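You operate a simulated robot arm through the tools that you are given. There is no shell and no other tool.

You are at the controls of a simulated robot arm. One attempt, no reset.

## Task
Take the grease jar and leave it on the roll end of the carton pallet. Take the steel scoop and leave it on the board marked dry. Take the pleated filter and leave it on top of the green shallow cup. Take the white cleaner jug and put it on the brown flat carton. Shut the swing shelf. Take the magnet bar and put it on the top of the wide table. Press the green key three times. Put the tall blue jar on top of the blue shallow cup. Take the lot fifty-five pouch and leave it on the board marked damp. Any order will do. Set down upright: grease jar, white cleaner jug, tall blue jar. The swing shelf goes clockwise seen from above, to its stop.

Only the result counts: the job must be done as asked and must still hold three seconds after the hand-in. Knocking over, shifting, dropping, spilling or breaking anything else fails it.

## Robot
A 7-joint arm with a fingered hand on a trunk, on a base that drives. Base frame: it is fixed to the floor where the robot stands at the start and does not move with it; the origin is under the middle of the robot, x ahead of it, y to its left, z up. Lengths are in mm, angles in rad, forces in N, time in s.
Its first joint turns from -1.204 to 3.002 rad. Places, roughly: blue shallow cup [-3250, 750, 1000]; board marked DAMP (26x24 cm) [-3080, 800, 900]; board marked DRY (26x24 cm) [-2880, 1060, 900]; flat carton (20x16x3 cm) [-6600, -3300, 900]; grease jar [2500, -250, 1000]; green key [-3500, 100, 1000]; green shallow cup [-6500, -3000, 1000]; lot fifty-five pouch [-2500, 1500, 1000]; magnet bar (16x4x12 cm) [-1800, -700, 900]; pleated filter (6x6x20 cm) [-5400, -1900, 1100]; roll end of the carton pallet (34x24 cm) [-120, -1800, 140]; steel scoop (19x7x5 cm) [-4900, -1000, 900]; swing shelf [-2700, -1200, 1000]; tall blue jar [-3000, 1000, 1000]; top of the wide table [900, -4300, 900]; white cleaner jug [-6250, -3250, 1000]. Payload 5 kg.
Tool frame: the origin (TCP) lies between the finger pads and is the grasp point; the fingertips stand 32 mm ahead of it; z points along the fingers, y is the line along which they close. The gripper opens to 160 mm. The gripper's body begins 89 mm behind the TCP. The gripper is a hand of 3 fingers: y runs from the thumb to the fingers, the wrist lies at [0, 0, -252] in the tool frame, and closing takes about 1.5 s.
Orientation is told as [roll, pitch, yaw] about the base's x, y, z axes, in that order, counted from this pose: with the fingers straight down and closing along the base's y, the tool's x points along the base's -x, its y along +y and its z along -z.

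## Interface
- The arm moves only by the tool move_arm. Its argument "deltas" is a list that holds one entry, the list of rows, each a list of 6 numbers: the shift along the tool's x, y, z in mm, then the turn, a rotation vector about the tool's x, y, z in rad. In form: [[[tx, ty, tz, wx, wy, wz], ...]]. A call has 1 to 20 rows; each row shifts and turns the commanded pose from where the row before left it, along the tool's axes as they then stand. "gripper" is the finger opening in mm, from 0 to 160, set as the call begins (left out, the last holds). Rows are played at 5 a second. More than 50 mm and 0.15 rad between two rows, or a gripper value outside its range, and nothing of the call is played. Where a pose cannot be reached the arm comes as near as it can. A force on the tool above 40 N (or 10 N above the force at the start of the call, whichever is more), or a blocked arm, ends the call early, and 0.2 s more pass. Each finger travels about 108 mm/s and halts on what it meets, pressing with about 28 N; the grip force reading is that of the motor and also rises with nothing between the fingers. The clock runs only during rows and for 0.2 s after the last one: add rows that do not move to give the fingers time. It gives the time, the measured TCP pose, the force on the tool (base axes), the opening and the grip force at its end, in the units of the frame above (readings bear some noise), with the torque about the TCP (base axes, N m) and any sound that the robot's microphone picked up.
- Cameras (640 x 400 px; columns grow to the right, rows downward): "scene" is now at [142.5, -7.6, 1375.2]; the picture's right is [-0.06, -1.00, -0.00], its down [-0.45, 0.03, -0.89] and it looks along [0.89, -0.06, -0.45] (base axes); focal length 275 px, centre (320, 200). "wrist" rides on the gripper at [65, -4, -116] in the tool frame; the picture's right is [0.06, 1.00, 0.00], its down [-0.87, 0.05, -0.49] and it looks along [-0.49, 0.03, 0.87] (tool axes); focal length 261 px, centre (320, 200). There is no depth. A picture from a camera that has moved, and an enlarged one, comes with that camera's place and axes in the base frame and with its lens.
- grab_frame(camera): a new picture of that camera. No time passes.
- move_column(by): slides the trunk up (or, below 0, down) by that many mm; the arm and the scene camera ride with it, the base frame stays. It gives what a move gives, with no picture.
- steer(legs): drives the robot by 1 to 6 legs, each [ahead, left, turn to the left] in mm, mm and rad, along the robot's own axes; the way and the turn of a leg run together, so that a leg with both is an arc; at most 1500 mm and 3.142 rad a leg. The arm and the cameras ride along, it lands a little off, and it stops where it bumps. It gives what a move gives.
- set_fingers(finger1, finger2, thumb_bend): sets how far each is bent, from 0 (flat) to 100 (curled in); at 30 the hand is open as for a grip, at 70 the pads meet at the TCP. One left out holds its place. A second passes; each finger stops where it meets its share of the squeeze, and holds until it gets a number again. A gripper value or a shape takes the hand back. It gives what a move gives, with no picture; readings hold the bend of each and the force on the fingers (four entries, about 0 where the hand has none), thumb and palm.
- set_grasp(shape): the hand has 3 fingers and takes this shape, open, in about a second: jaw (thumb against the fingers, like two jaws); tri (thumb and two fingers); tip (a fingertip pinch); poke (one finger out to press); point (the index stretched); flat (the hand flat); cup (the hand cupped); fist (a fist). The gripper value then closes the fingers along that shape, each until it touches; the sizes above hold for jaw. It gives what a move gives, with no picture.
- turn_head(pan, tilt): turns the head with the scene camera to pan (to the left, within 1.501 rad either way) and tilt (down, from -0.506 to 1.204), counted from straight ahead of the robot. It gives what a move gives.
- inspect(camera, box): a new picture of the part [left, top, right, bottom] of that camera's present view, enlarged. No time passes.
- finish_job(): hands the job in; it is judged then, once.

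Nothing tells you exact positions but the pictures and the camera data. Unless the task says otherwise, let go and move clear before handing in.

The tools are called after ">>>" by a JSON object that holds its "op" and its "data". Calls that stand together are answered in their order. move_arm: Moves the arm, as the interface text tells. Its arguments: {"type":"object","properties":{"deltas":{"type":"array","items":{"type":"array","items":{"type":"array","items":{"type":"number"}}}},"gripper":{"type":"number"}},"required":["deltas"]} The other tools are called the same way: move_column (by) slides the trunk up or down; set_grasp (shape) gives the hand a shape; set_fingers (finger1, finger2, thumb_bend) moves the fingers one by one; steer (legs) drives the base; turn_head (pan, tilt) turns the head that bears the scene camera; grab_frame (camera) takes a picture; inspect (camera, box) takes an enlarged picture of a part of a camera's view; finish_job () hands the job in.

At the start:

```text
time: 0.0
tcp_pos: [663.5, -124.6, 1142.8]
orientation: [0.0, 0.0, 0.0]
force: [0.0, 0.0, 1.1]
ft_torque: [0.01, 0.01, -0.01]
grip_width: 159.7
finger_force: 0.0
shape: jaw
bend: [30.0, 30.0, 30.0]
finger forces: [0.0, 0.0, 0.1, 0.0, 0.0, 0.1]
trunk travel left (down, up): [-525.0, 415.0]
robot x, y, heading: [1.1, -0.1, -0.007]
head pan, tilt: [-0.065, 0.471]
```

scene: 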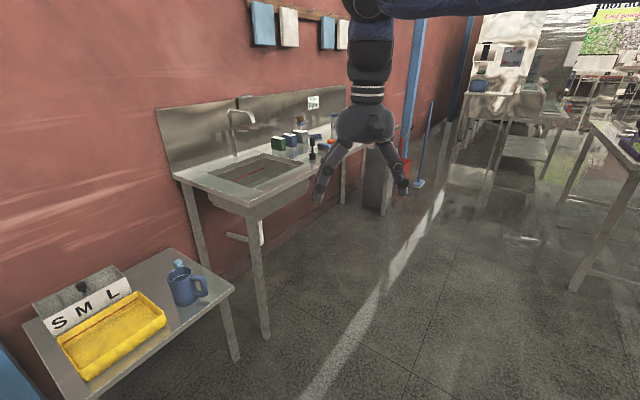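
wrist: 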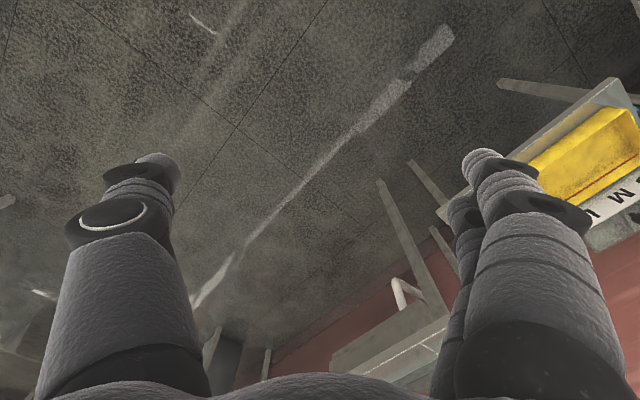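

I see a wall on the left with a sink and a low side table, and open floor ahead and to the right. I'll look around with the head first to learn the layout.

>>> {"op": "turn_head", "data": {"pan": -1.0, "tilt": 0.35}}

>>> {"op": "grab_frame", "data": {"camera": "scene"}}

>>> {"op": "turn_head", "data": {"pan": 0.0, "tilt": 0.2}}

>>> {"op": "grab_frame", "data": {"camera": "scene"}}

>>> {"op": "turn_head", "data": {"pan": -1.5, "tilt": 0.35}}

>>> {"op": "grab_frame", "data": {"camera": "scene"}}

>>> {"op": "turn_head", "data": {"pan": 1.5, "tilt": 0.35}}

>>> {"op": "grab_frame", "data": {"camera": "scene"}}

```text
time: 1.2
tcp_pos: [664.1, -125.6, 1143.2]
orientation: [0.002, -0.001, -0.001]
force: [0.2, 0.0, 0.1]
ft_torque: [-0.04, -0.01, -0.01]
grip_width: 160.1
finger_force: 0.1
shape: jaw
bend: [30.0, 30.0, 30.0]
finger forces: [0.1, 0.1, 0.0, 0.1, 0.0, 0.0]
trunk travel left (down, up): [-525.0, 415.0]
robot x, y, heading: [-2.0, -1.8, 0.001]
head pan, tilt: [-1.0, 0.351]
```

```text
taken
camera scene: at [101.5, -80.1, 1386.3], right [-0.84, -0.54, 0.0], down [-0.19, 0.29, -0.94], along [0.51, -0.79, -0.34], focal length 275 px, centre (320, 200)
```

scene: 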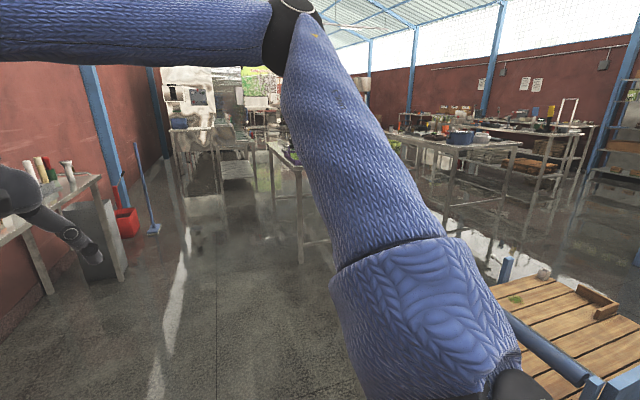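

```text
time: 2.5
tcp_pos: [662.9, -125.1, 1142.6]
orientation: [0.0, 0.001, -0.001]
force: [-0.7, 0.4, 0.6]
ft_torque: [-0.04, -0.01, -0.01]
grip_width: 160.0
finger_force: 0.1
shape: jaw
bend: [30.0, 30.0, 30.0]
finger forces: [0.1, 0.0, 0.0, 0.0, 0.1, 0.1]
trunk travel left (down, up): [-525.0, 415.0]
robot x, y, heading: [-0.5, 4.0, 0.005]
head pan, tilt: [0.0, 0.201]
```

```text
taken
camera scene: at [144.3, -1.9, 1400.3], right [0.0, -1.0, 0.0], down [-0.2, 0.0, -0.98], along [0.98, 0.0, -0.2], focal length 275 px, centre (320, 200)
```

scene: 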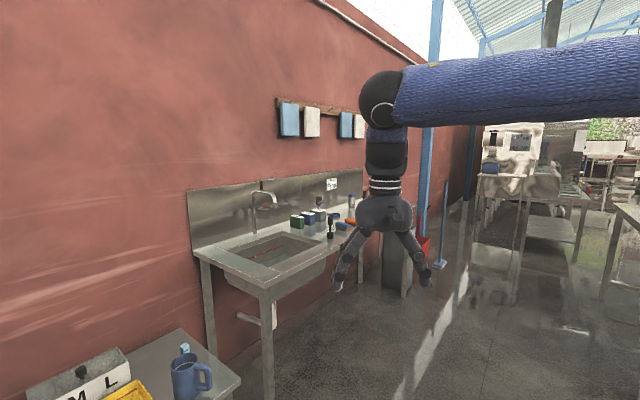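

```text
time: 4.1
tcp_pos: [661.8, -124.8, 1143.0]
orientation: [-0.001, 0.0, 0.0]
force: [-0.7, -0.5, 0.3]
ft_torque: [-0.04, 0.0, 0.0]
grip_width: 159.8
finger_force: 0.0
shape: jaw
bend: [30.0, 30.0, 30.0]
finger forces: [0.2, 0.0, 0.1, 0.0, 0.1, 0.0]
trunk travel left (down, up): [-525.0, 415.0]
robot x, y, heading: [-3.3, 0.7, 0.002]
head pan, tilt: [-1.499, 0.351]
```

```text
taken
camera scene: at [57.9, -94.7, 1386.3], right [-1.0, -0.07, 0.0], down [-0.03, 0.34, -0.94], along [0.07, -0.94, -0.34], focal length 275 px, centre (320, 200)
```

scene: 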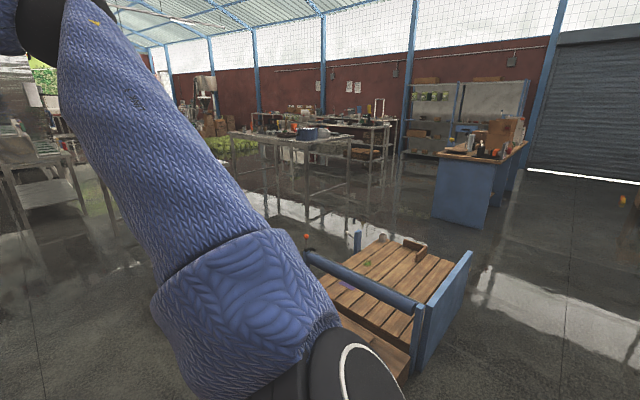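

```text
time: 6.7
tcp_pos: [662.8, -125.3, 1142.7]
orientation: [-0.001, 0.0, 0.0]
force: [0.3, -0.4, -0.1]
ft_torque: [0.02, -0.01, 0.02]
grip_width: 159.9
finger_force: 0.1
shape: jaw
bend: [30.0, 30.0, 30.0]
finger forces: [0.1, 0.1, 0.0, 0.0, 0.1, 0.0]
trunk travel left (down, up): [-525.0, 415.0]
robot x, y, heading: [-2.3, -2.5, 0.001]
head pan, tilt: [1.499, 0.351]
```

```text
taken
camera scene: at [57.8, 91.1, 1386.4], right [1.0, -0.07, 0.0], down [-0.03, -0.34, -0.94], along [0.07, 0.94, -0.34], focal length 275 px, centre (320, 200)
```

scene: 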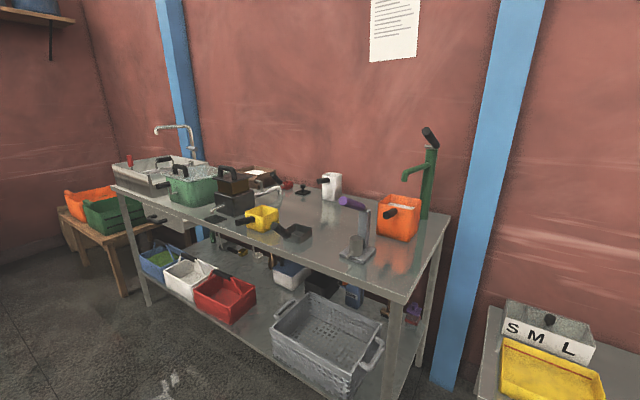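

The wall runs diagonally from ahead-left. I'll drive closer to the far end of the sink counter, where the grease jar should be.

>>> {"op": "steer", "data": {"legs": [[1200, -850, 0.5]]}}

>>> {"op": "turn_head", "data": {"pan": 0.0, "tilt": 0.4}}

>>> {"op": "grab_frame", "data": {"camera": "scene"}}

>>> {"op": "turn_head", "data": {"pan": -0.8, "tilt": 0.4}}

>>> {"op": "grab_frame", "data": {"camera": "scene"}}

```text
time: 13.8
tcp_pos: [1969.6, -297.6, 1142.0]
orientation: [0.001, 0.002, 0.489]
force: [0.3, 0.4, -0.2]
ft_torque: [0.0, 0.0, -0.04]
grip_width: 159.9
finger_force: 0.1
shape: jaw
bend: [30.0, 30.0, 30.0]
finger forces: [0.0, 0.0, 0.0, 0.0, 0.0, 0.0]
trunk travel left (down, up): [-525.0, 415.0]
robot x, y, heading: [1324.7, -498.9, 0.486]
head pan, tilt: [1.499, 0.351]
```

```text
time: 15.4
tcp_pos: [1971.1, -297.2, 1142.7]
orientation: [0.0, 0.002, 0.489]
force: [-0.1, -0.8, -0.6]
ft_torque: [0.02, 0.02, -0.04]
grip_width: 160.0
finger_force: 0.1
shape: jaw
bend: [30.0, 30.0, 30.0]
finger forces: [0.1, 0.1, 0.1, 0.0, 0.1, 0.0]
trunk travel left (down, up): [-525.0, 415.0]
robot x, y, heading: [1327.0, -498.3, 0.484]
head pan, tilt: [0.0, 0.4]
```

```text
taken
camera scene: at [1453.8, -433.6, 1381.8], right [0.47, -0.88, 0.0], down [-0.34, -0.18, -0.92], along [0.81, 0.43, -0.39], focal length 275 px, centre (320, 200)
```

scene: 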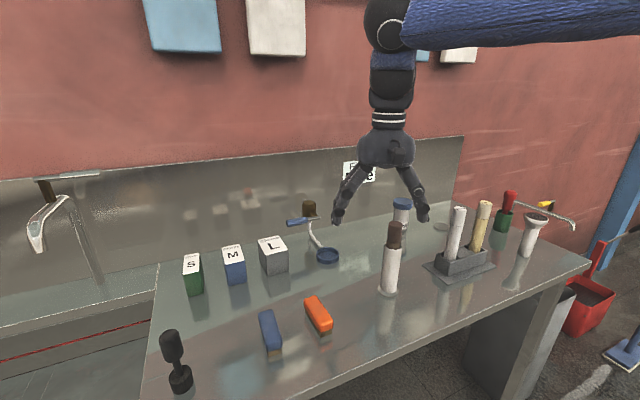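

```text
time: 16.5
tcp_pos: [1971.1, -296.3, 1142.7]
orientation: [0.0, 0.001, 0.489]
force: [-0.1, 0.2, 0.5]
ft_torque: [0.02, 0.01, 0.0]
grip_width: 160.0
finger_force: 0.1
shape: jaw
bend: [30.0, 30.0, 30.0]
finger forces: [0.0, 0.0, 0.1, 0.1, 0.0, 0.0]
trunk travel left (down, up): [-525.0, 415.0]
robot x, y, heading: [1322.7, -498.9, 0.488]
head pan, tilt: [-0.799, 0.4]
```

```text
taken
camera scene: at [1460.3, -505.4, 1381.8], right [-0.3, -0.95, 0.0], down [-0.37, 0.12, -0.92], along [0.88, -0.28, -0.39], focal length 275 px, centre (320, 200)
```

scene: 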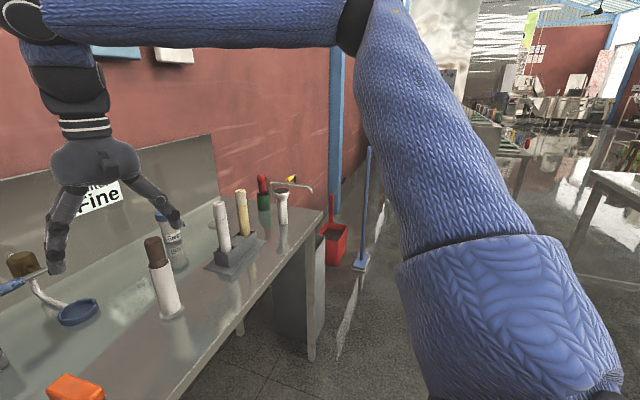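

>>> {"op": "inspect", "data": {"camera": "scene", "box": [100, 150, 340, 340]}}

```text
2.11 times, centred on (220, 245) of scene
camera zoom: at [1460.3, -505.4, 1381.8], right [-0.3, -0.95, 0.0], down [-0.37, 0.12, -0.92], along [0.88, -0.28, -0.39], focal length 578 px, centre (530, 105)
```

zoom: 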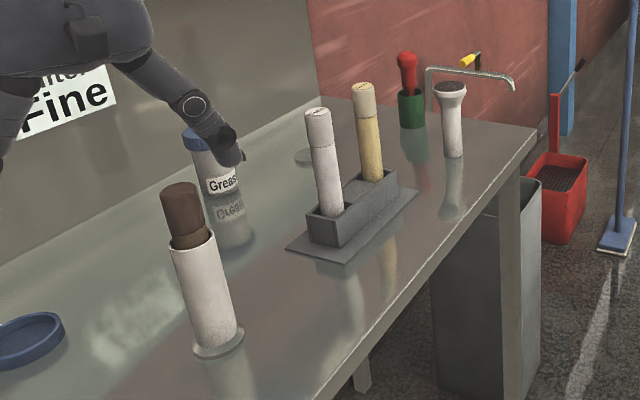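

The grease jar is the blue-lidded labelled jar standing next to the brush and tube rack. I'll raise the trunk for clearance and move closer, which also gives a second view.

>>> {"op": "move_column", "data": {"by": 150}}

>>> {"op": "steer", "data": {"legs": [[194, -329, 0]]}}

>>> {"op": "turn_head", "data": {"pan": -0.1, "tilt": 0.6}}

>>> {"op": "grab_frame", "data": {"camera": "scene"}}

>>> {"op": "grab_frame", "data": {"camera": "wrist"}}

```text
time: 18.3
tcp_pos: [1970.5, -297.8, 1294.0]
orientation: [-0.001, 0.0, 0.488]
force: [0.7, -0.7, 1.2]
ft_torque: [0.02, -0.01, 0.0]
grip_width: 160.0
finger_force: 0.0
shape: jaw
bend: [30.0, 30.0, 30.0]
finger forces: [0.0, 0.0, 0.1, 0.1, 0.0, 0.0]
trunk travel left (down, up): [-675.0, 265.0]
robot x, y, heading: [1321.1, -497.7, 0.487]
head pan, tilt: [-0.799, 0.4]
```

```text
time: 20.7
tcp_pos: [2296.2, -487.6, 1291.9]
orientation: [0.001, 0.001, 0.495]
force: [0.2, -0.9, 0.7]
ft_torque: [-0.04, 0.0, 0.01]
grip_width: 160.1
finger_force: 0.1
shape: jaw
bend: [30.0, 30.0, 30.0]
finger forces: [0.1, 0.0, 0.0, 0.1, 0.0, 0.0]
trunk travel left (down, up): [-675.0, 265.0]
robot x, y, heading: [1650.6, -693.2, 0.494]
head pan, tilt: [-0.799, 0.4]
```

```text
time: 21.8
tcp_pos: [2296.7, -487.5, 1293.2]
orientation: [0.001, -0.001, 0.495]
force: [-0.2, 0.3, -0.7]
ft_torque: [0.01, -0.01, -0.02]
grip_width: 160.1
finger_force: 0.1
shape: jaw
bend: [30.0, 30.0, 30.0]
finger forces: [0.0, 0.0, 0.0, 0.0, 0.0, 0.0]
trunk travel left (down, up): [-675.0, 265.0]
robot x, y, heading: [1654.3, -693.0, 0.492]
head pan, tilt: [-0.099, 0.6]
```

```text
taken
camera scene: at [1779.8, -635.7, 1513.6], right [0.38, -0.92, 0.0], down [-0.52, -0.22, -0.83], along [0.76, 0.32, -0.56], focal length 275 px, centre (320, 200)
```

scene: 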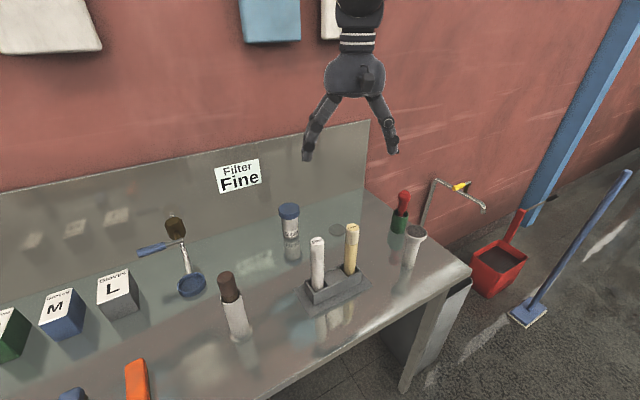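

```text
taken
camera wrist: at [2241.1, -521.7, 1408.4], right [-0.53, 0.85, 0.0], down [0.74, 0.46, 0.49], along [0.42, 0.26, -0.87], focal length 261 px, centre (320, 200)
```

wrist: 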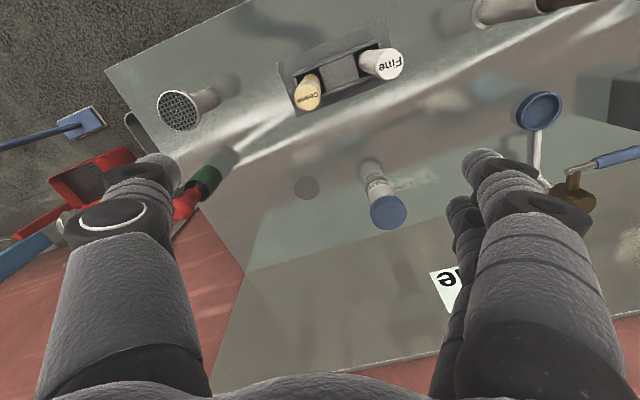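

>>> {"op": "inspect", "data": {"camera": "scene", "box": [230, 170, 390, 270]}}

>>> {"op": "inspect", "data": {"camera": "wrist", "box": [300, 120, 460, 220]}}

```text
4.00 times, centred on (310, 220) of scene
camera zoom: at [1779.8, -635.7, 1513.6], right [0.38, -0.92, 0.0], down [-0.52, -0.22, -0.83], along [0.76, 0.32, -0.56], focal length 1098 px, centre (360, 120)
```

zoom: 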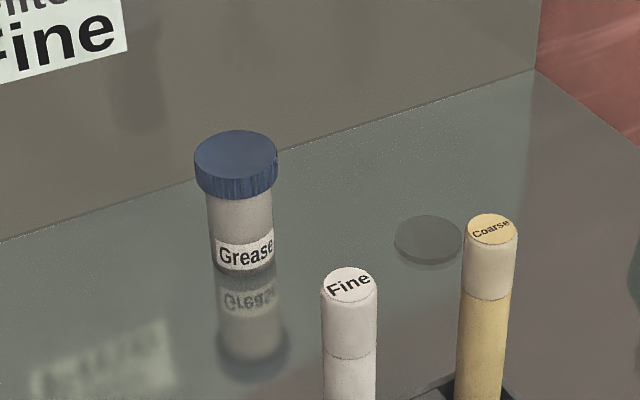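

```text
4.00 times, centred on (380, 170) of wrist
camera zoom: at [2241.1, -521.7, 1408.4], right [-0.53, 0.85, 0.0], down [0.74, 0.46, 0.49], along [0.42, 0.26, -0.87], focal length 1043 px, centre (80, 320)
```

zoom: 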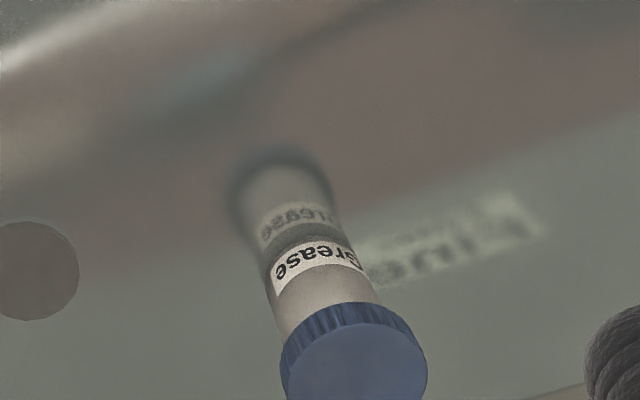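

>>> {"op": "move_arm", "data": {"deltas": [[[-40, 29, 0, 0, 0, 0], [-40, 29, 0, 0, 0, 0], [-40, 29, 0, 0, 0, 0], [-40, 29, 0, 0, 0, 0], [-40, 29, 0, 0, 0, 0], [0, 0, 40, 0, 0, 0], [0, 0, 40, 0, 0, 0], [0, 0, 40, 0, 0, 0], [0, 0, 40, 0, 0, 0], [0, 0, 0, 0, 0, 0]]], "gripper": 160}}

>>> {"op": "grab_frame", "data": {"camera": "wrist"}}

>>> {"op": "grab_frame", "data": {"camera": "scene"}}

```text
time: 24.0
tcp_pos: [2402.4, -269.3, 1137.1]
orientation: [0.003, -0.002, 0.495]
force: [0.6, -0.3, 0.1]
ft_torque: [-0.03, -0.03, -0.05]
grip_width: 160.1
finger_force: 0.0
shape: jaw
bend: [30.0, 30.0, 30.0]
finger forces: [0.0, 0.0, 0.1, 0.1, 0.0, 0.0]
trunk travel left (down, up): [-675.0, 265.0]
robot x, y, heading: [1652.5, -691.0, 0.492]
head pan, tilt: [-0.099, 0.6]
```

```text
taken
camera wrist: at [2348.3, -302.7, 1251.7], right [-0.53, 0.85, 0.0], down [0.74, 0.46, 0.49], along [0.42, 0.26, -0.87], focal length 261 px, centre (320, 200)
```

wrist: 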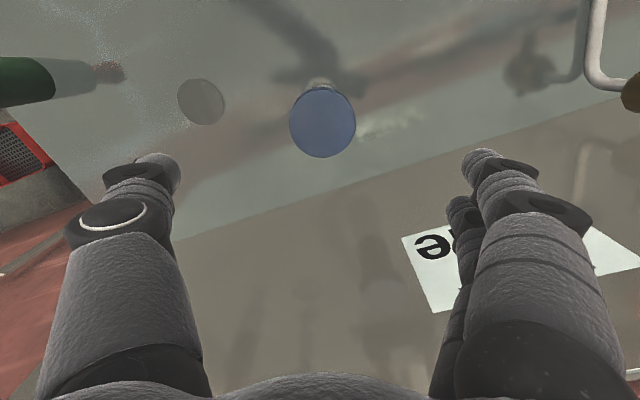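

```text
taken
camera scene: at [1778.3, -635.7, 1513.8], right [0.38, -0.92, 0.0], down [-0.52, -0.22, -0.83], along [0.76, 0.32, -0.56], focal length 275 px, centre (320, 200)
```

scene: 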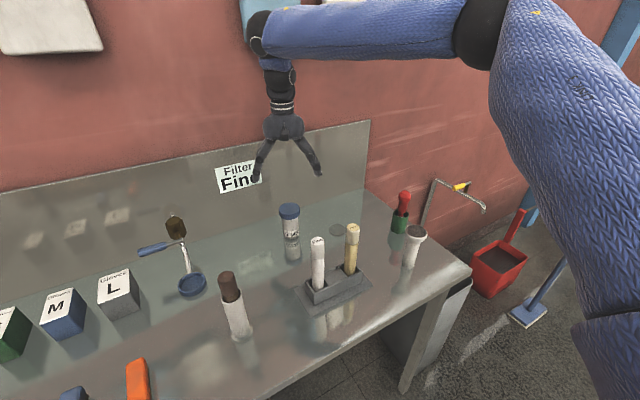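

The jar lid is centred under the hand. Descending and closing on its body.

>>> {"op": "move_arm", "data": {"deltas": [[[-1, 3, 40, 0, 0, 0], [0, 0, 40, 0, 0, 0], [0, 0, 40, 0, 0, 0], [0, 0, 40, 0, 0, 0], [0, 0, 30, 0, 0, 0], [0, 0, 20, 0, 0, 0], [0, 0, 0, 0, 0, 0]]]}}

>>> {"op": "inspect", "data": {"camera": "scene", "box": [210, 150, 370, 280]}}

```text
time: 25.6
tcp_pos: [2403.0, -263.7, 922.9]
orientation: [0.001, 0.0, 0.494]
force: [0.1, -0.9, 1.8]
ft_torque: [0.01, -0.01, 0.05]
grip_width: 160.0
finger_force: 0.0
shape: jaw
bend: [30.0, 30.0, 30.0]
finger forces: [0.0, 0.0, 0.1, 0.1, 1.4, 0.0]
trunk travel left (down, up): [-675.0, 265.0]
robot x, y, heading: [1651.5, -689.5, 0.493]
head pan, tilt: [-0.099, 0.6]
```

```text
3.08 times, centred on (290, 215) of scene
camera zoom: at [1779.3, -635.5, 1513.6], right [0.38, -0.92, 0.0], down [-0.52, -0.22, -0.83], along [0.76, 0.32, -0.56], focal length 845 px, centre (412, 154)
```

zoom: 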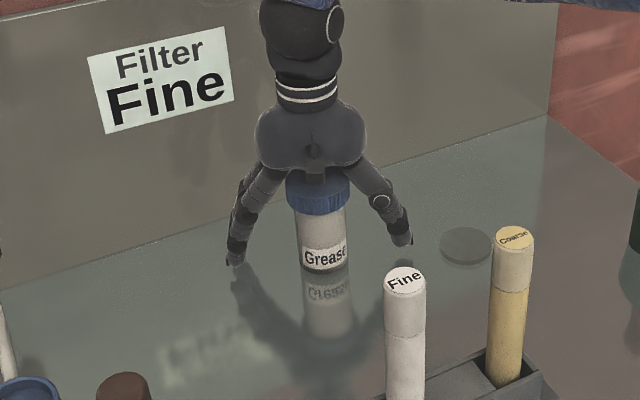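

>>> {"op": "move_arm", "data": {"deltas": [[[0, 0, -8, 0, 0, 0], [0, 0, 0, 0, 0, 0], [0, 0, 0, 0, 0, 0], [0, 0, 0, 0, 0, 0], [0, 0, 0, 0, 0, 0], [0, 0, 0, 0, 0, 0], [0, 0, 0, 0, 0, 0], [0, 0, 0, 0, 0, 0], [0, 0, 0, 0, 0, 0], [0, 0, 0, 0, 0, 0]]], "gripper": 30}}

>>> {"op": "inspect", "data": {"camera": "scene", "box": [210, 150, 370, 280]}}

```text
time: 27.8
tcp_pos: [2403.0, -263.2, 931.6]
orientation: [0.001, 0.0, 0.494]
force: [-0.3, -0.5, 0.5]
ft_torque: [-0.03, -0.03, -0.02]
grip_width: 42.1
finger_force: 27.6
shape: jaw
bend: [73.0, 73.0, 70.0]
finger forces: [14.0, 10.7, 0.1, 0.1, 24.9, 0.0]
trunk travel left (down, up): [-675.0, 265.0]
robot x, y, heading: [1652.7, -690.4, 0.49]
head pan, tilt: [-0.099, 0.6]
```

```text
3.08 times, centred on (290, 215) of scene
camera zoom: at [1779.9, -635.3, 1513.5], right [0.38, -0.92, 0.0], down [-0.52, -0.22, -0.82], along [0.76, 0.32, -0.57], focal length 845 px, centre (412, 154)
```

zoom: 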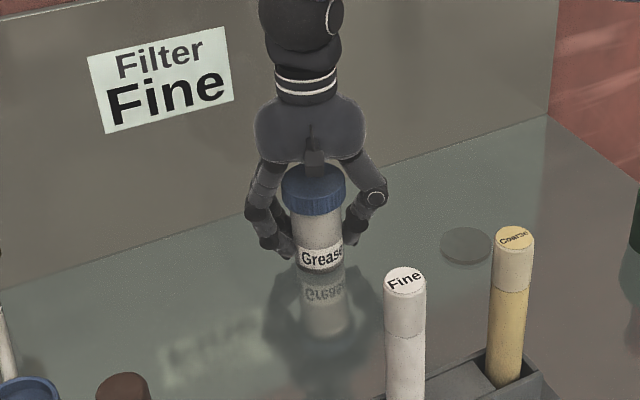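

>>> {"op": "move_arm", "data": {"deltas": [[[0, 0, -20, 0, 0, 0], [0, 0, -40, 0, 0, 0], [0, 0, -40, 0, 0, 0], [0, 0, -40, 0, 0, 0], [0, 0, -40, 0, 0, 0], [0, 0, -40, 0, 0, 0], [0, 0, -40, 0, 0, 0], [0, 0, 0, 0, 0, 0]]]}}

>>> {"op": "grab_frame", "data": {"camera": "scene"}}

```text
time: 29.6
tcp_pos: [2402.9, -261.1, 1192.3]
orientation: [-0.001, 0.002, 0.493]
force: [0.2, -0.1, -2.1]
ft_torque: [0.0, 0.0, -0.05]
grip_width: 41.9
finger_force: 28.3
shape: jaw
bend: [73.0, 73.0, 70.0]
finger forces: [14.2, 11.1, 0.0, 0.1, 24.8, 0.1]
trunk travel left (down, up): [-675.0, 265.0]
robot x, y, heading: [1650.9, -690.4, 0.498]
head pan, tilt: [-0.099, 0.6]
```

```text
taken
camera scene: at [1781.4, -635.2, 1513.3], right [0.38, -0.92, 0.0], down [-0.52, -0.22, -0.82], along [0.76, 0.32, -0.57], focal length 275 px, centre (320, 200)
```

scene: 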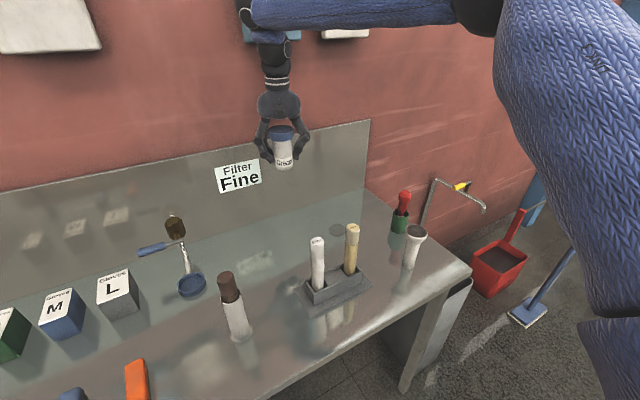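

The jar is held. I'll pull the arm in, back off and drive over towards the carton pallet.

>>> {"op": "move_arm", "data": {"deltas": [[[40, -20, 0, 0, 0, 0], [40, -20, 0, 0, 0, 0], [40, -20, 0, 0, 0, 0], [40, -20, 0, 0, 0, 0], [40, -20, 0, 0, 0, 0], [0, 0, 0, 0, 0, 0]]]}}

>>> {"op": "steer", "data": {"legs": [[-290, -13, 0], [0, 0, -2.065], [-100, -1100, 0]]}}

>>> {"op": "turn_head", "data": {"pan": 0.3, "tilt": 0.7}}

>>> {"op": "grab_frame", "data": {"camera": "scene"}}

>>> {"op": "turn_head", "data": {"pan": -0.5, "tilt": 0.7}}

>>> {"op": "grab_frame", "data": {"camera": "scene"}}

```text
time: 31.0
tcp_pos: [2274.1, -446.1, 1190.8]
orientation: [0.0, 0.001, 0.494]
force: [-0.7, -0.2, -2.5]
ft_torque: [-0.05, 0.03, -0.02]
grip_width: 41.8
finger_force: 27.8
shape: jaw
bend: [73.0, 73.0, 70.0]
finger forces: [14.5, 11.6, 0.0, 0.1, 25.0, 0.0]
trunk travel left (down, up): [-675.0, 265.0]
robot x, y, heading: [1653.4, -692.8, 0.493]
head pan, tilt: [-0.099, 0.6]
```

```text
time: 43.0
tcp_pos: [280.4, -1480.5, 1190.6]
orientation: [0.001, 0.001, -1.499]
force: [0.5, -1.1, -2.0]
ft_torque: [-0.01, 0.01, 0.0]
grip_width: 41.5
finger_force: 28.0
shape: jaw
bend: [73.0, 73.0, 70.0]
finger forces: [14.6, 12.3, 0.0, 0.0, 24.8, 0.0]
trunk travel left (down, up): [-675.0, 265.0]
robot x, y, heading: [311.5, -815.1, -1.497]
head pan, tilt: [-0.099, 0.6]
```

```text
time: 43.8
tcp_pos: [280.4, -1481.8, 1191.0]
orientation: [-0.001, 0.0, -1.499]
force: [-1.3, 0.1, -1.7]
ft_torque: [-0.01, 0.0, -0.01]
grip_width: 41.5
finger_force: 28.2
shape: jaw
bend: [73.0, 73.0, 70.0]
finger forces: [14.5, 12.3, 0.0, 0.0, 24.9, 0.0]
trunk travel left (down, up): [-675.0, 265.0]
robot x, y, heading: [310.1, -816.0, -1.5]
head pan, tilt: [0.3, 0.7]
```

```text
taken
camera scene: at [345.8, -945.0, 1504.9], right [-0.93, -0.36, 0.0], down [-0.23, 0.6, -0.76], along [0.28, -0.71, -0.64], focal length 275 px, centre (320, 200)
```

scene: 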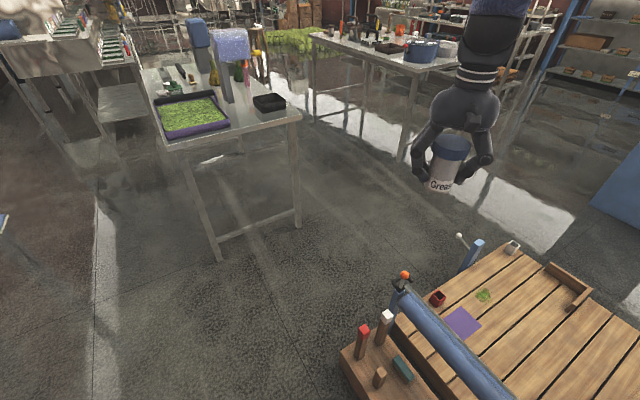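

```text
time: 45.0
tcp_pos: [280.0, -1480.1, 1190.5]
orientation: [0.0, -0.001, -1.499]
force: [-0.1, -0.5, -2.8]
ft_torque: [-0.01, -0.01, 0.03]
grip_width: 41.5
finger_force: 27.9
shape: jaw
bend: [73.0, 73.0, 70.0]
finger forces: [14.5, 12.3, 0.0, 0.1, 24.8, 0.0]
trunk travel left (down, up): [-675.0, 265.0]
robot x, y, heading: [312.2, -814.6, -1.499]
head pan, tilt: [-0.499, 0.7]
```

```text
taken
camera scene: at [279.9, -943.2, 1504.9], right [-0.91, 0.41, 0.0], down [0.27, 0.59, -0.76], along [-0.32, -0.7, -0.64], focal length 275 px, centre (320, 200)
```

scene: 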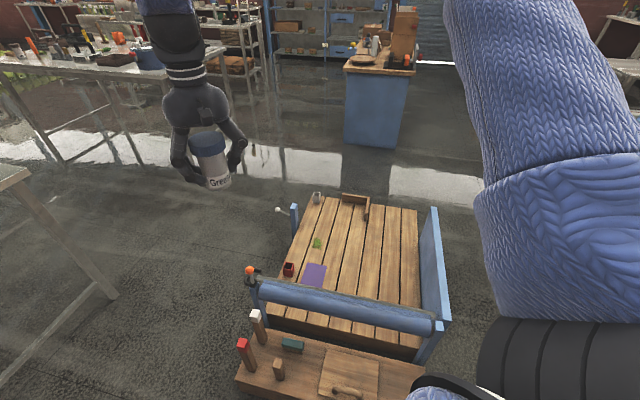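

>>> {"op": "inspect", "data": {"camera": "scene", "box": [230, 180, 470, 360]}}

```text
2.22 times, centred on (350, 270) of scene
camera zoom: at [279.9, -943.2, 1504.9], right [-0.91, 0.41, 0.0], down [0.27, 0.59, -0.76], along [-0.32, -0.7, -0.64], focal length 610 px, centre (253, 44)
```

zoom: 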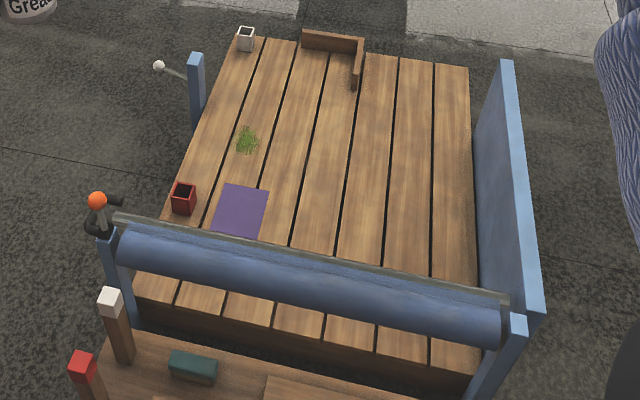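

The pallet lies with a blue roller over its near edge; the roll end is the deck just behind it, around the purple square. I'll go round to the pallet's east side, where the deck is open, and look again from there.

>>> {"op": "steer", "data": {"legs": [[0, 0, -2.05], [-746, 313, 0], [-99, 502, 0]]}}

>>> {"op": "turn_head", "data": {"pan": 0.0, "tilt": 0.7}}

>>> {"op": "grab_frame", "data": {"camera": "scene"}}

```text
time: 56.9
tcp_pos: [172.3, -1558.0, 1190.4]
orientation: [0.0, 0.001, 2.689]
force: [-0.2, -0.3, -2.9]
ft_torque: [0.07, -0.04, 0.03]
grip_width: 41.3
finger_force: 28.2
shape: jaw
bend: [73.0, 73.0, 70.0]
finger forces: [14.5, 12.8, 0.0, 0.0, 24.5, 0.1]
trunk travel left (down, up): [-675.0, 265.0]
robot x, y, heading: [731.7, -1920.6, 2.69]
head pan, tilt: [-0.499, 0.7]
```

```text
time: 57.8
tcp_pos: [172.5, -1556.4, 1189.4]
orientation: [-0.001, 0.0, 2.69]
force: [-0.7, -0.2, -2.0]
ft_torque: [-0.03, 0.02, 0.01]
grip_width: 41.6
finger_force: 27.9
shape: jaw
bend: [73.0, 73.0, 70.0]
finger forces: [14.5, 12.9, 0.1, 0.0, 24.6, 0.0]
trunk travel left (down, up): [-675.0, 265.0]
robot x, y, heading: [735.0, -1920.5, 2.687]
head pan, tilt: [0.0, 0.7]
```

```text
taken
camera scene: at [612.8, -1860.7, 1504.9], right [0.44, 0.9, 0.0], down [0.58, -0.28, -0.76], along [-0.69, 0.34, -0.64], focal length 275 px, centre (320, 200)
```

scene: 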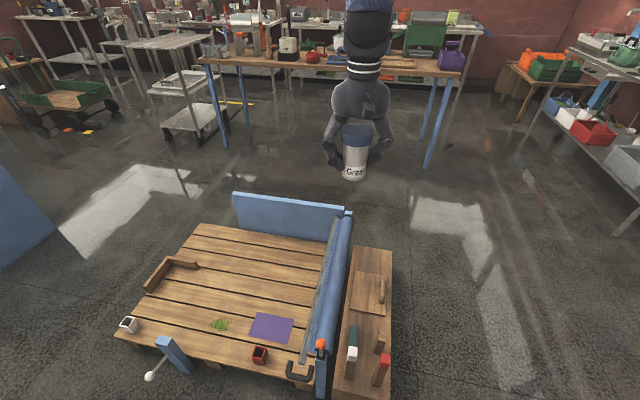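

>>> {"op": "inspect", "data": {"camera": "scene", "box": [200, 250, 360, 390]}}

```text
2.86 times, centred on (280, 320) of scene
camera zoom: at [612.8, -1860.7, 1504.9], right [0.44, 0.9, 0.0], down [0.58, -0.28, -0.76], along [-0.69, 0.34, -0.64], focal length 785 px, centre (434, -143)
```

zoom: 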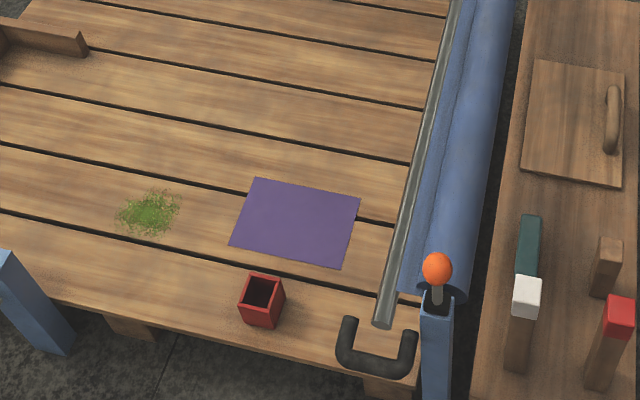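

>>> {"op": "steer", "data": {"legs": [[100, 0, 0]]}}

```text
time: 59.0
tcp_pos: [82.4, -1514.0, 1189.7]
orientation: [0.0, 0.002, 2.687]
force: [-0.1, 0.8, -3.2]
ft_torque: [-0.01, -0.04, -0.01]
grip_width: 41.5
finger_force: 28.0
shape: jaw
bend: [73.0, 73.0, 70.0]
finger forces: [14.5, 12.8, 0.1, 0.0, 24.5, 0.0]
trunk travel left (down, up): [-675.0, 265.0]
robot x, y, heading: [645.0, -1876.8, 2.686]
head pan, tilt: [0.0, 0.7]
```

>>> {"op": "move_arm", "data": {"deltas": [[[-15, 41.5, 0, 0, 0, 0], [-15, 41.5, 0, 0, 0, 0], [-15, 41.5, 0, 0, 0, 0], [-15, 41.5, 0, 0, 0, 0], [-15, 41.5, 0, 0, 0, 0], [-15, 41.5, 0, 0, 0, 0], [-15, 41.5, 0, 0, 0, 0], [-15, 41.5, 0, 0, 0, 0], [0, 0, 0, 0, 0, 0]]]}}

>>> {"op": "move_column", "data": {"by": -400}}

>>> {"op": "grab_frame", "data": {"camera": "scene"}}

>>> {"op": "grab_frame", "data": {"camera": "wrist"}}

```text
time: 61.0
tcp_pos: [-171.5, -1761.8, 1193.2]
orientation: [0.001, 0.002, 2.689]
force: [0.0, 1.2, -2.5]
ft_torque: [-0.07, 0.06, -0.01]
grip_width: 41.1
finger_force: 28.1
shape: jaw
bend: [73.0, 73.0, 70.0]
finger forces: [15.0, 13.5, 0.0, 0.0, 25.0, 0.0]
trunk travel left (down, up): [-675.0, 265.0]
robot x, y, heading: [644.5, -1873.7, 2.689]
head pan, tilt: [0.0, 0.7]
```

```text
time: 64.8
tcp_pos: [-170.3, -1764.5, 792.5]
orientation: [0.0, 0.001, 2.688]
force: [-0.9, 1.0, -2.3]
ft_torque: [0.04, -0.02, -0.02]
grip_width: 41.6
finger_force: 28.0
shape: jaw
bend: [73.0, 73.0, 70.0]
finger forces: [15.0, 13.7, 0.0, 0.0, 25.0, 0.0]
trunk travel left (down, up): [-275.0, 665.0]
robot x, y, heading: [644.1, -1879.5, 2.691]
head pan, tilt: [0.0, 0.7]
```

```text
taken
camera scene: at [524.2, -1817.9, 1105.0], right [0.44, 0.9, 0.0], down [0.58, -0.28, -0.76], along [-0.69, 0.33, -0.64], focal length 275 px, centre (320, 200)
```

scene: 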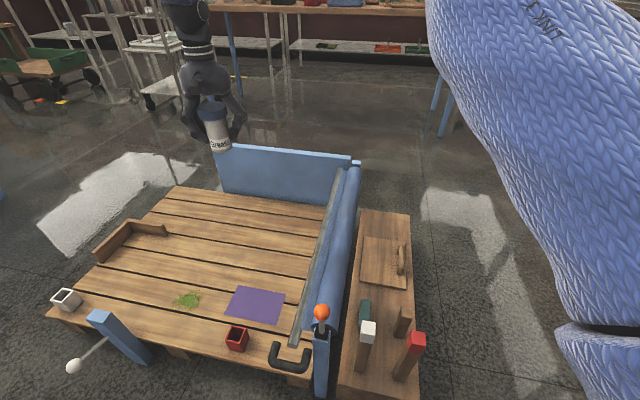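

```text
taken
camera wrist: at [-110.5, -1788.7, 908.0], right [-0.38, -0.92, 0.0], down [-0.81, 0.33, 0.49], along [-0.45, 0.19, -0.87], focal length 261 px, centre (320, 200)
```

wrist: 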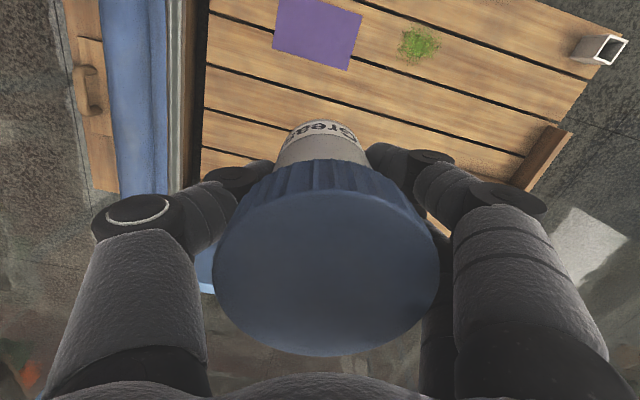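

>>> {"op": "move_column", "data": {"by": -270}}

>>> {"op": "move_arm", "data": {"deltas": [[[0, 0, 40, 0, 0, 0], [0, 0, 40, 0, 0, 0], [0, 0, 40, 0, 0, 0], [0, 0, 40, 0, 0, 0], [0, 0, 40, 0, 0, 0], [0, 0, 40, 0, 0, 0], [0, 0, 40, 0, 0, 0], [0, 0, 0, 0, 0, 0]]]}}

>>> {"op": "grab_frame", "data": {"camera": "scene"}}

```text
time: 67.5
tcp_pos: [-170.3, -1764.2, 522.8]
orientation: [0.0, -0.001, 2.688]
force: [0.9, 0.0, -2.1]
ft_torque: [0.05, 0.03, 0.0]
grip_width: 41.4
finger_force: 27.7
shape: jaw
bend: [73.0, 73.0, 70.0]
finger forces: [15.0, 13.6, 0.0, 0.1, 25.0, 0.0]
trunk travel left (down, up): [-5.0, 935.0]
robot x, y, heading: [644.9, -1874.5, 2.692]
head pan, tilt: [0.0, 0.7]
```

```text
time: 69.3
tcp_pos: [-173.6, -1764.2, 241.8]
orientation: [0.0, 0.0, 2.688]
force: [-0.6, 0.9, -2.5]
ft_torque: [-0.04, -0.03, 0.04]
grip_width: 41.2
finger_force: 28.4
shape: jaw
bend: [73.0, 73.0, 70.0]
finger forces: [15.1, 13.8, 0.0, 0.1, 24.7, 0.1]
trunk travel left (down, up): [-5.0, 935.0]
robot x, y, heading: [646.0, -1874.6, 2.69]
head pan, tilt: [0.0, 0.7]
```

```text
taken
camera scene: at [524.2, -1817.8, 834.9], right [0.44, 0.9, 0.0], down [0.58, -0.28, -0.76], along [-0.69, 0.33, -0.64], focal length 275 px, centre (320, 200)
```

scene: 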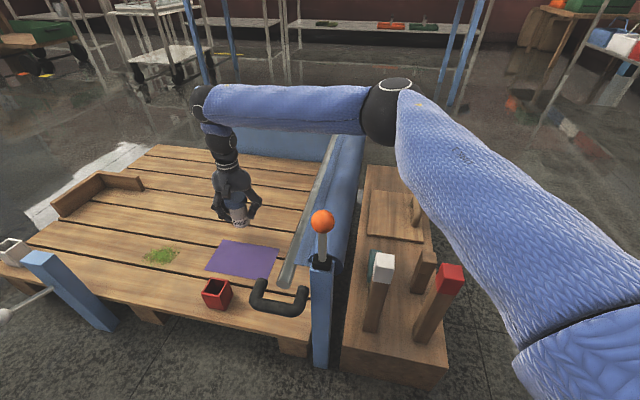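

>>> {"op": "move_arm", "data": {"deltas": [[[0, 0, 10, 0, 0, 0], [0, 0, 10, 0, 0, 0], [0, 0, 6, 0, 0, 0], [0, 0, 0, 0, 0, 0]]]}}

>>> {"op": "inspect", "data": {"camera": "scene", "box": [170, 130, 330, 290]}}

```text
time: 70.3
tcp_pos: [-172.7, -1764.0, 214.1]
orientation: [0.001, 0.002, 2.686]
force: [-0.5, 1.6, -2.8]
ft_torque: [-0.03, 0.01, -0.01]
grip_width: 41.3
finger_force: 27.8
shape: jaw
bend: [73.0, 73.0, 70.0]
finger forces: [15.1, 13.7, 0.0, 0.0, 24.7, 0.0]
trunk travel left (down, up): [-5.0, 935.0]
robot x, y, heading: [644.6, -1875.3, 2.685]
head pan, tilt: [0.0, 0.7]
```

```text
2.50 times, centred on (250, 210) of scene
camera zoom: at [524.2, -1817.9, 834.9], right [0.44, 0.9, 0.0], down [0.58, -0.28, -0.76], along [-0.69, 0.33, -0.64], focal length 686 px, centre (495, 175)
```

zoom: 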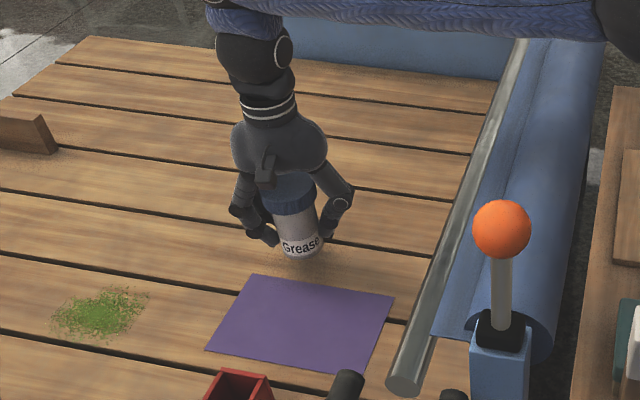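

>>> {"op": "move_arm", "data": {"deltas": [[[0, 0, 4, 0, 0, 0], [0, 0, 3, 0, 0, 0], [0, 0, 0, 0, 0, 0]]]}}

>>> {"op": "move_arm", "data": {"deltas": [[[0, 0, 2, 0, 0, 0], [0, 0, 0, 0, 0, 0]]]}}

>>> {"op": "move_arm", "data": {"deltas": [[[0, 0, 2, 0, 0, 0], [0, 0, 0, 0, 0, 0]]]}}

```text
time: 71.1
tcp_pos: [-172.2, -1765.1, 209.2]
orientation: [-0.001, 0.0, 2.69]
force: [0.3, -0.4, -2.5]
ft_torque: [-0.01, 0.04, 0.03]
grip_width: 41.2
finger_force: 27.9
shape: jaw
bend: [73.0, 73.0, 70.0]
finger forces: [15.2, 13.7, 0.0, 0.0, 24.6, 0.0]
trunk travel left (down, up): [-5.0, 935.0]
robot x, y, heading: [647.7, -1872.4, 2.691]
head pan, tilt: [0.0, 0.7]
```

```text
time: 71.7
tcp_pos: [-172.2, -1764.2, 206.3]
orientation: [-0.001, 0.0, 2.688]
force: [-1.2, 0.4, -2.7]
ft_torque: [0.01, 0.02, 0.03]
grip_width: 41.1
finger_force: 28.1
shape: jaw
bend: [73.0, 73.0, 70.0]
finger forces: [15.3, 13.7, 0.1, 0.0, 24.7, 0.0]
trunk travel left (down, up): [-5.0, 935.0]
robot x, y, heading: [640.9, -1878.4, 2.689]
head pan, tilt: [0.0, 0.7]
```

```text
time: 72.3
tcp_pos: [-172.5, -1763.8, 204.7]
orientation: [-0.001, 0.0, 2.689]
force: [0.6, -0.5, -1.9]
ft_torque: [-0.04, -0.06, -0.04]
grip_width: 41.3
finger_force: 27.3
shape: jaw
bend: [73.0, 73.0, 70.0]
finger forces: [15.1, 13.7, 0.0, 0.0, 24.8, 0.1]
trunk travel left (down, up): [-5.0, 935.0]
robot x, y, heading: [642.3, -1875.6, 2.689]
head pan, tilt: [0.0, 0.7]
```

>>> {"op": "move_arm", "data": {"deltas": [[[0, 0, 2, 0, 0, 0], [0, 0, 0, 0, 0, 0]]]}}

>>> {"op": "move_arm", "data": {"deltas": [[[0, 0, 2, 0, 0, 0], [0, 0, 0, 0, 0, 0]]]}}

>>> {"op": "inspect", "data": {"camera": "scene", "box": [200, 170, 300, 250]}}

```text
time: 72.9
tcp_pos: [-170.4, -1764.0, 202.5]
orientation: [0.0, 0.003, 2.689]
force: [-0.1, -0.2, -3.3]
ft_torque: [0.01, 0.02, 0.02]
grip_width: 41.5
finger_force: 28.3
shape: jaw
bend: [73.0, 73.0, 70.0]
finger forces: [15.2, 13.7, 0.1, 0.0, 24.7, 0.0]
trunk travel left (down, up): [-5.0, 935.0]
robot x, y, heading: [648.4, -1876.9, 2.689]
head pan, tilt: [0.0, 0.7]
```

```text
time: 73.5
tcp_pos: [-170.1, -1763.8, 201.9]
orientation: [0.0, 0.003, 2.688]
force: [0.5, 0.3, -2.8]
ft_torque: [0.0, 0.0, 0.02]
grip_width: 41.2
finger_force: 27.9
shape: jaw
bend: [73.0, 73.0, 70.0]
finger forces: [15.2, 13.8, 0.0, 0.0, 24.7, 0.0]
trunk travel left (down, up): [-5.0, 935.0]
robot x, y, heading: [649.0, -1875.1, 2.689]
head pan, tilt: [0.0, 0.7]
```

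```text
5.00 times, centred on (250, 210) of scene
camera zoom: at [524.3, -1817.9, 834.9], right [0.44, 0.9, 0.0], down [0.58, -0.28, -0.76], along [-0.69, 0.33, -0.64], focal length 1373 px, centre (670, 150)
```

zoom: 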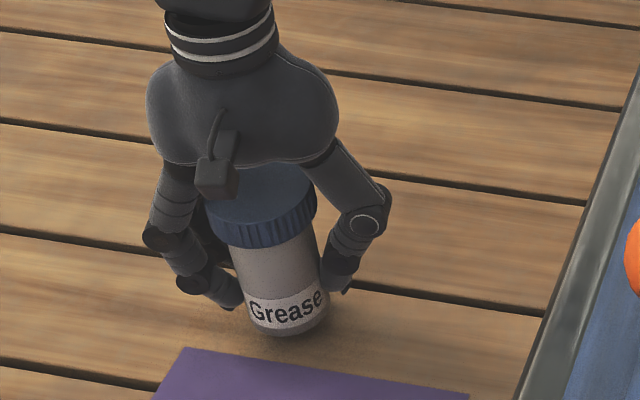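

>>> {"op": "move_arm", "data": {"deltas": [[[0, 0, 3, 0, 0, 0], [0, 0, 0, 0, 0, 0]]]}}

>>> {"op": "move_arm", "data": {"deltas": [[[0, 0, 2, 0, 0, 0], [0, 0, 0, 0, 0, 0]]]}}

>>> {"op": "move_arm", "data": {"deltas": [[[0, 0, 2, 0, 0, 0], [0, 0, 0, 0, 0, 0]]]}}

>>> {"op": "inspect", "data": {"camera": "scene", "box": [200, 170, 300, 250]}}

```text
time: 74.1
tcp_pos: [-170.2, -1763.1, 199.7]
orientation: [-0.001, 0.002, 2.687]
force: [0.3, -0.1, -2.5]
ft_torque: [0.04, 0.02, -0.02]
grip_width: 41.3
finger_force: 27.9
shape: jaw
bend: [73.0, 73.0, 70.0]
finger forces: [15.2, 13.6, 0.0, 0.0, 24.6, 0.0]
trunk travel left (down, up): [-5.0, 935.0]
robot x, y, heading: [647.0, -1875.9, 2.691]
head pan, tilt: [0.0, 0.7]
```

```text
time: 74.7
tcp_pos: [-169.1, -1764.4, 196.4]
orientation: [0.001, 0.003, 2.688]
force: [0.0, -0.1, -1.8]
ft_torque: [0.0, 0.03, 0.02]
grip_width: 41.4
finger_force: 28.4
shape: jaw
bend: [73.0, 73.0, 70.0]
finger forces: [15.2, 13.7, 0.1, 0.0, 24.7, 0.0]
trunk travel left (down, up): [-5.0, 935.0]
robot x, y, heading: [645.2, -1876.7, 2.689]
head pan, tilt: [0.0, 0.7]
```

```text
time: 75.3
tcp_pos: [-170.6, -1764.9, 195.2]
orientation: [-0.001, 0.002, 2.688]
force: [-0.6, 0.7, -2.1]
ft_torque: [-0.01, 0.02, 0.0]
grip_width: 41.4
finger_force: 28.7
shape: jaw
bend: [73.0, 73.0, 70.0]
finger forces: [15.2, 13.8, 0.0, 0.1, 24.7, 0.0]
trunk travel left (down, up): [-5.0, 935.0]
robot x, y, heading: [648.6, -1877.7, 2.686]
head pan, tilt: [0.0, 0.7]
```

```text
5.00 times, centred on (250, 210) of scene
camera zoom: at [524.3, -1817.9, 834.9], right [0.44, 0.9, 0.0], down [0.58, -0.28, -0.76], along [-0.69, 0.33, -0.64], focal length 1373 px, centre (670, 150)
```

zoom: 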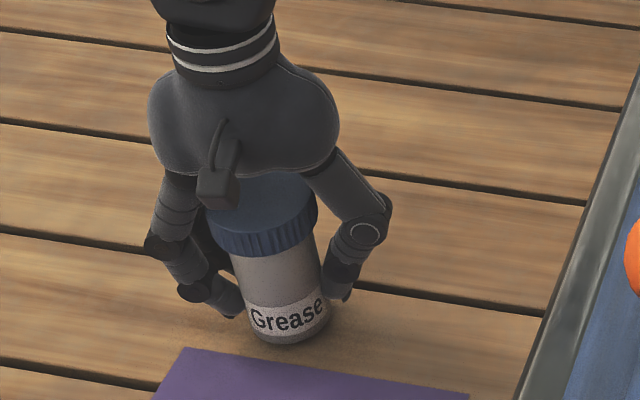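

>>> {"op": "move_arm", "data": {"deltas": [[[0, 0, 2, 0, 0, 0], [0, 0, 0, 0, 0, 0]]]}}

>>> {"op": "move_arm", "data": {"deltas": [[[0, 0, 2, 0, 0, 0], [0, 0, 0, 0, 0, 0]]]}}

>>> {"op": "move_arm", "data": {"deltas": [[[0, 0, 2, 0, 0, 0], [0, 0, 0, 0, 0, 0]]]}}

>>> {"op": "move_arm", "data": {"deltas": [[[0, 0, 2, 0, 0, 0], [0, 0, 0, 0, 0, 0]]]}}

>>> {"op": "inspect", "data": {"camera": "scene", "box": [200, 170, 300, 250]}}

```text
time: 75.9
tcp_pos: [-171.1, -1764.9, 192.4]
orientation: [0.0, -0.001, 2.69]
force: [-0.4, -0.1, -3.1]
ft_torque: [0.01, 0.0, 0.01]
grip_width: 41.5
finger_force: 27.8
shape: jaw
bend: [73.0, 73.0, 70.0]
finger forces: [15.2, 13.7, 0.1, 0.0, 24.7, 0.0]
trunk travel left (down, up): [-5.0, 935.0]
robot x, y, heading: [642.9, -1876.1, 2.685]
head pan, tilt: [0.0, 0.7]
```

```text
time: 76.5
tcp_pos: [-170.6, -1765.1, 191.6]
orientation: [-0.001, 0.001, 2.689]
force: [-0.4, -0.5, -1.6]
ft_torque: [0.0, 0.0, -0.01]
grip_width: 41.3
finger_force: 28.7
shape: jaw
bend: [73.0, 73.0, 70.0]
finger forces: [15.2, 13.7, 0.1, 0.0, 24.7, 0.0]
trunk travel left (down, up): [-5.0, 935.0]
robot x, y, heading: [645.1, -1873.5, 2.687]
head pan, tilt: [0.0, 0.7]
```

```text
time: 77.1
tcp_pos: [-171.1, -1764.5, 190.5]
orientation: [0.001, -0.002, 2.687]
force: [0.4, 0.6, 7.4]
ft_torque: [-0.05, 0.02, 0.02]
grip_width: 41.5
finger_force: 27.8
shape: jaw
bend: [73.0, 73.0, 70.0]
finger forces: [16.4, 14.5, 0.1, 0.0, 26.8, 0.0]
trunk travel left (down, up): [-5.0, 935.0]
robot x, y, heading: [647.9, -1873.9, 2.689]
head pan, tilt: [0.0, 0.7]
```

```text
time: 77.7
tcp_pos: [-170.3, -1764.0, 190.0]
orientation: [0.002, -0.001, 2.688]
force: [-1.4, -0.7, 23.3]
ft_torque: [-0.14, 0.1, 0.03]
grip_width: 42.1
finger_force: 28.1
shape: jaw
bend: [74.0, 73.0, 71.0]
finger forces: [18.8, 17.3, 0.1, 0.0, 30.2, 0.0]
trunk travel left (down, up): [-5.0, 935.0]
robot x, y, heading: [645.9, -1872.6, 2.688]
head pan, tilt: [0.0, 0.7]
```

```text
5.00 times, centred on (250, 210) of scene
camera zoom: at [525.4, -1818.0, 835.4], right [0.44, 0.9, 0.0], down [0.58, -0.28, -0.77], along [-0.69, 0.33, -0.64], focal length 1373 px, centre (670, 150)
```

zoom: 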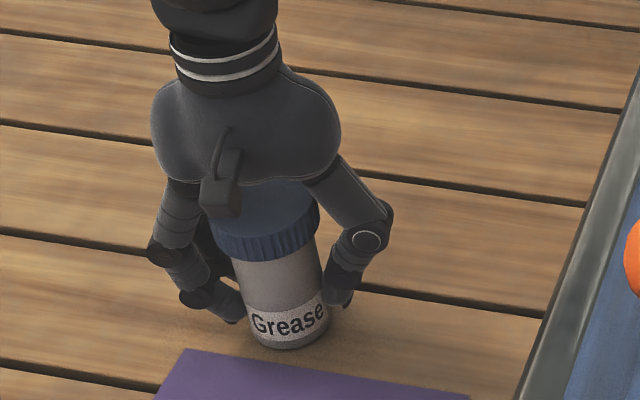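

Contact is confirmed. I'll relieve the pressure, open the hand and rise straight up.

>>> {"op": "move_arm", "data": {"deltas": [[[0, 0, -2, 0, 0, 0], [0, 0, 0, 0, 0, 0]]]}}

>>> {"op": "move_arm", "data": {"deltas": [[[0, 0, 0, 0, 0, 0], [0, 0, 0, 0, 0, 0], [0, 0, 0, 0, 0, 0], [0, 0, 0, 0, 0, 0], [0, 0, 0, 0, 0, 0]]], "gripper": 120}}

>>> {"op": "inspect", "data": {"camera": "scene", "box": [200, 170, 300, 250]}}

```text
time: 78.3
tcp_pos: [-169.8, -1764.0, 188.9]
orientation: [-0.001, 0.001, 2.688]
force: [-2.0, -3.4, 16.9]
ft_torque: [-0.24, 0.15, -0.02]
grip_width: 42.6
finger_force: 27.3
shape: jaw
bend: [74.0, 73.0, 71.0]
finger forces: [18.9, 17.7, 0.1, 0.0, 27.4, 0.0]
trunk travel left (down, up): [-5.0, 935.0]
robot x, y, heading: [644.0, -1873.5, 2.691]
head pan, tilt: [0.0, 0.7]
```

```text
time: 79.5
tcp_pos: [-171.0, -1764.7, 188.6]
orientation: [0.0, -0.001, 2.689]
force: [0.2, -0.4, 0.9]
ft_torque: [-0.03, 0.03, 0.01]
grip_width: 119.8
finger_force: 0.0
shape: jaw
bend: [63.0, 63.0, 60.0]
finger forces: [0.0, 0.0, 0.0, 0.1, 0.0, 0.1]
trunk travel left (down, up): [-5.0, 935.0]
robot x, y, heading: [645.3, -1875.7, 2.693]
head pan, tilt: [0.0, 0.7]
```

```text
5.00 times, centred on (250, 210) of scene
camera zoom: at [524.4, -1817.9, 834.9], right [0.44, 0.9, 0.0], down [0.58, -0.28, -0.76], along [-0.69, 0.33, -0.64], focal length 1373 px, centre (670, 150)
```

zoom: 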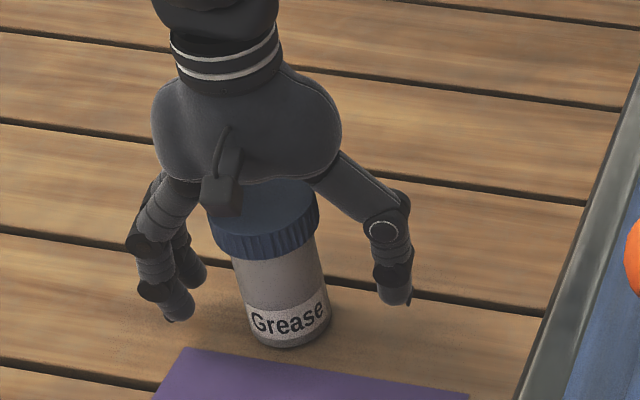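

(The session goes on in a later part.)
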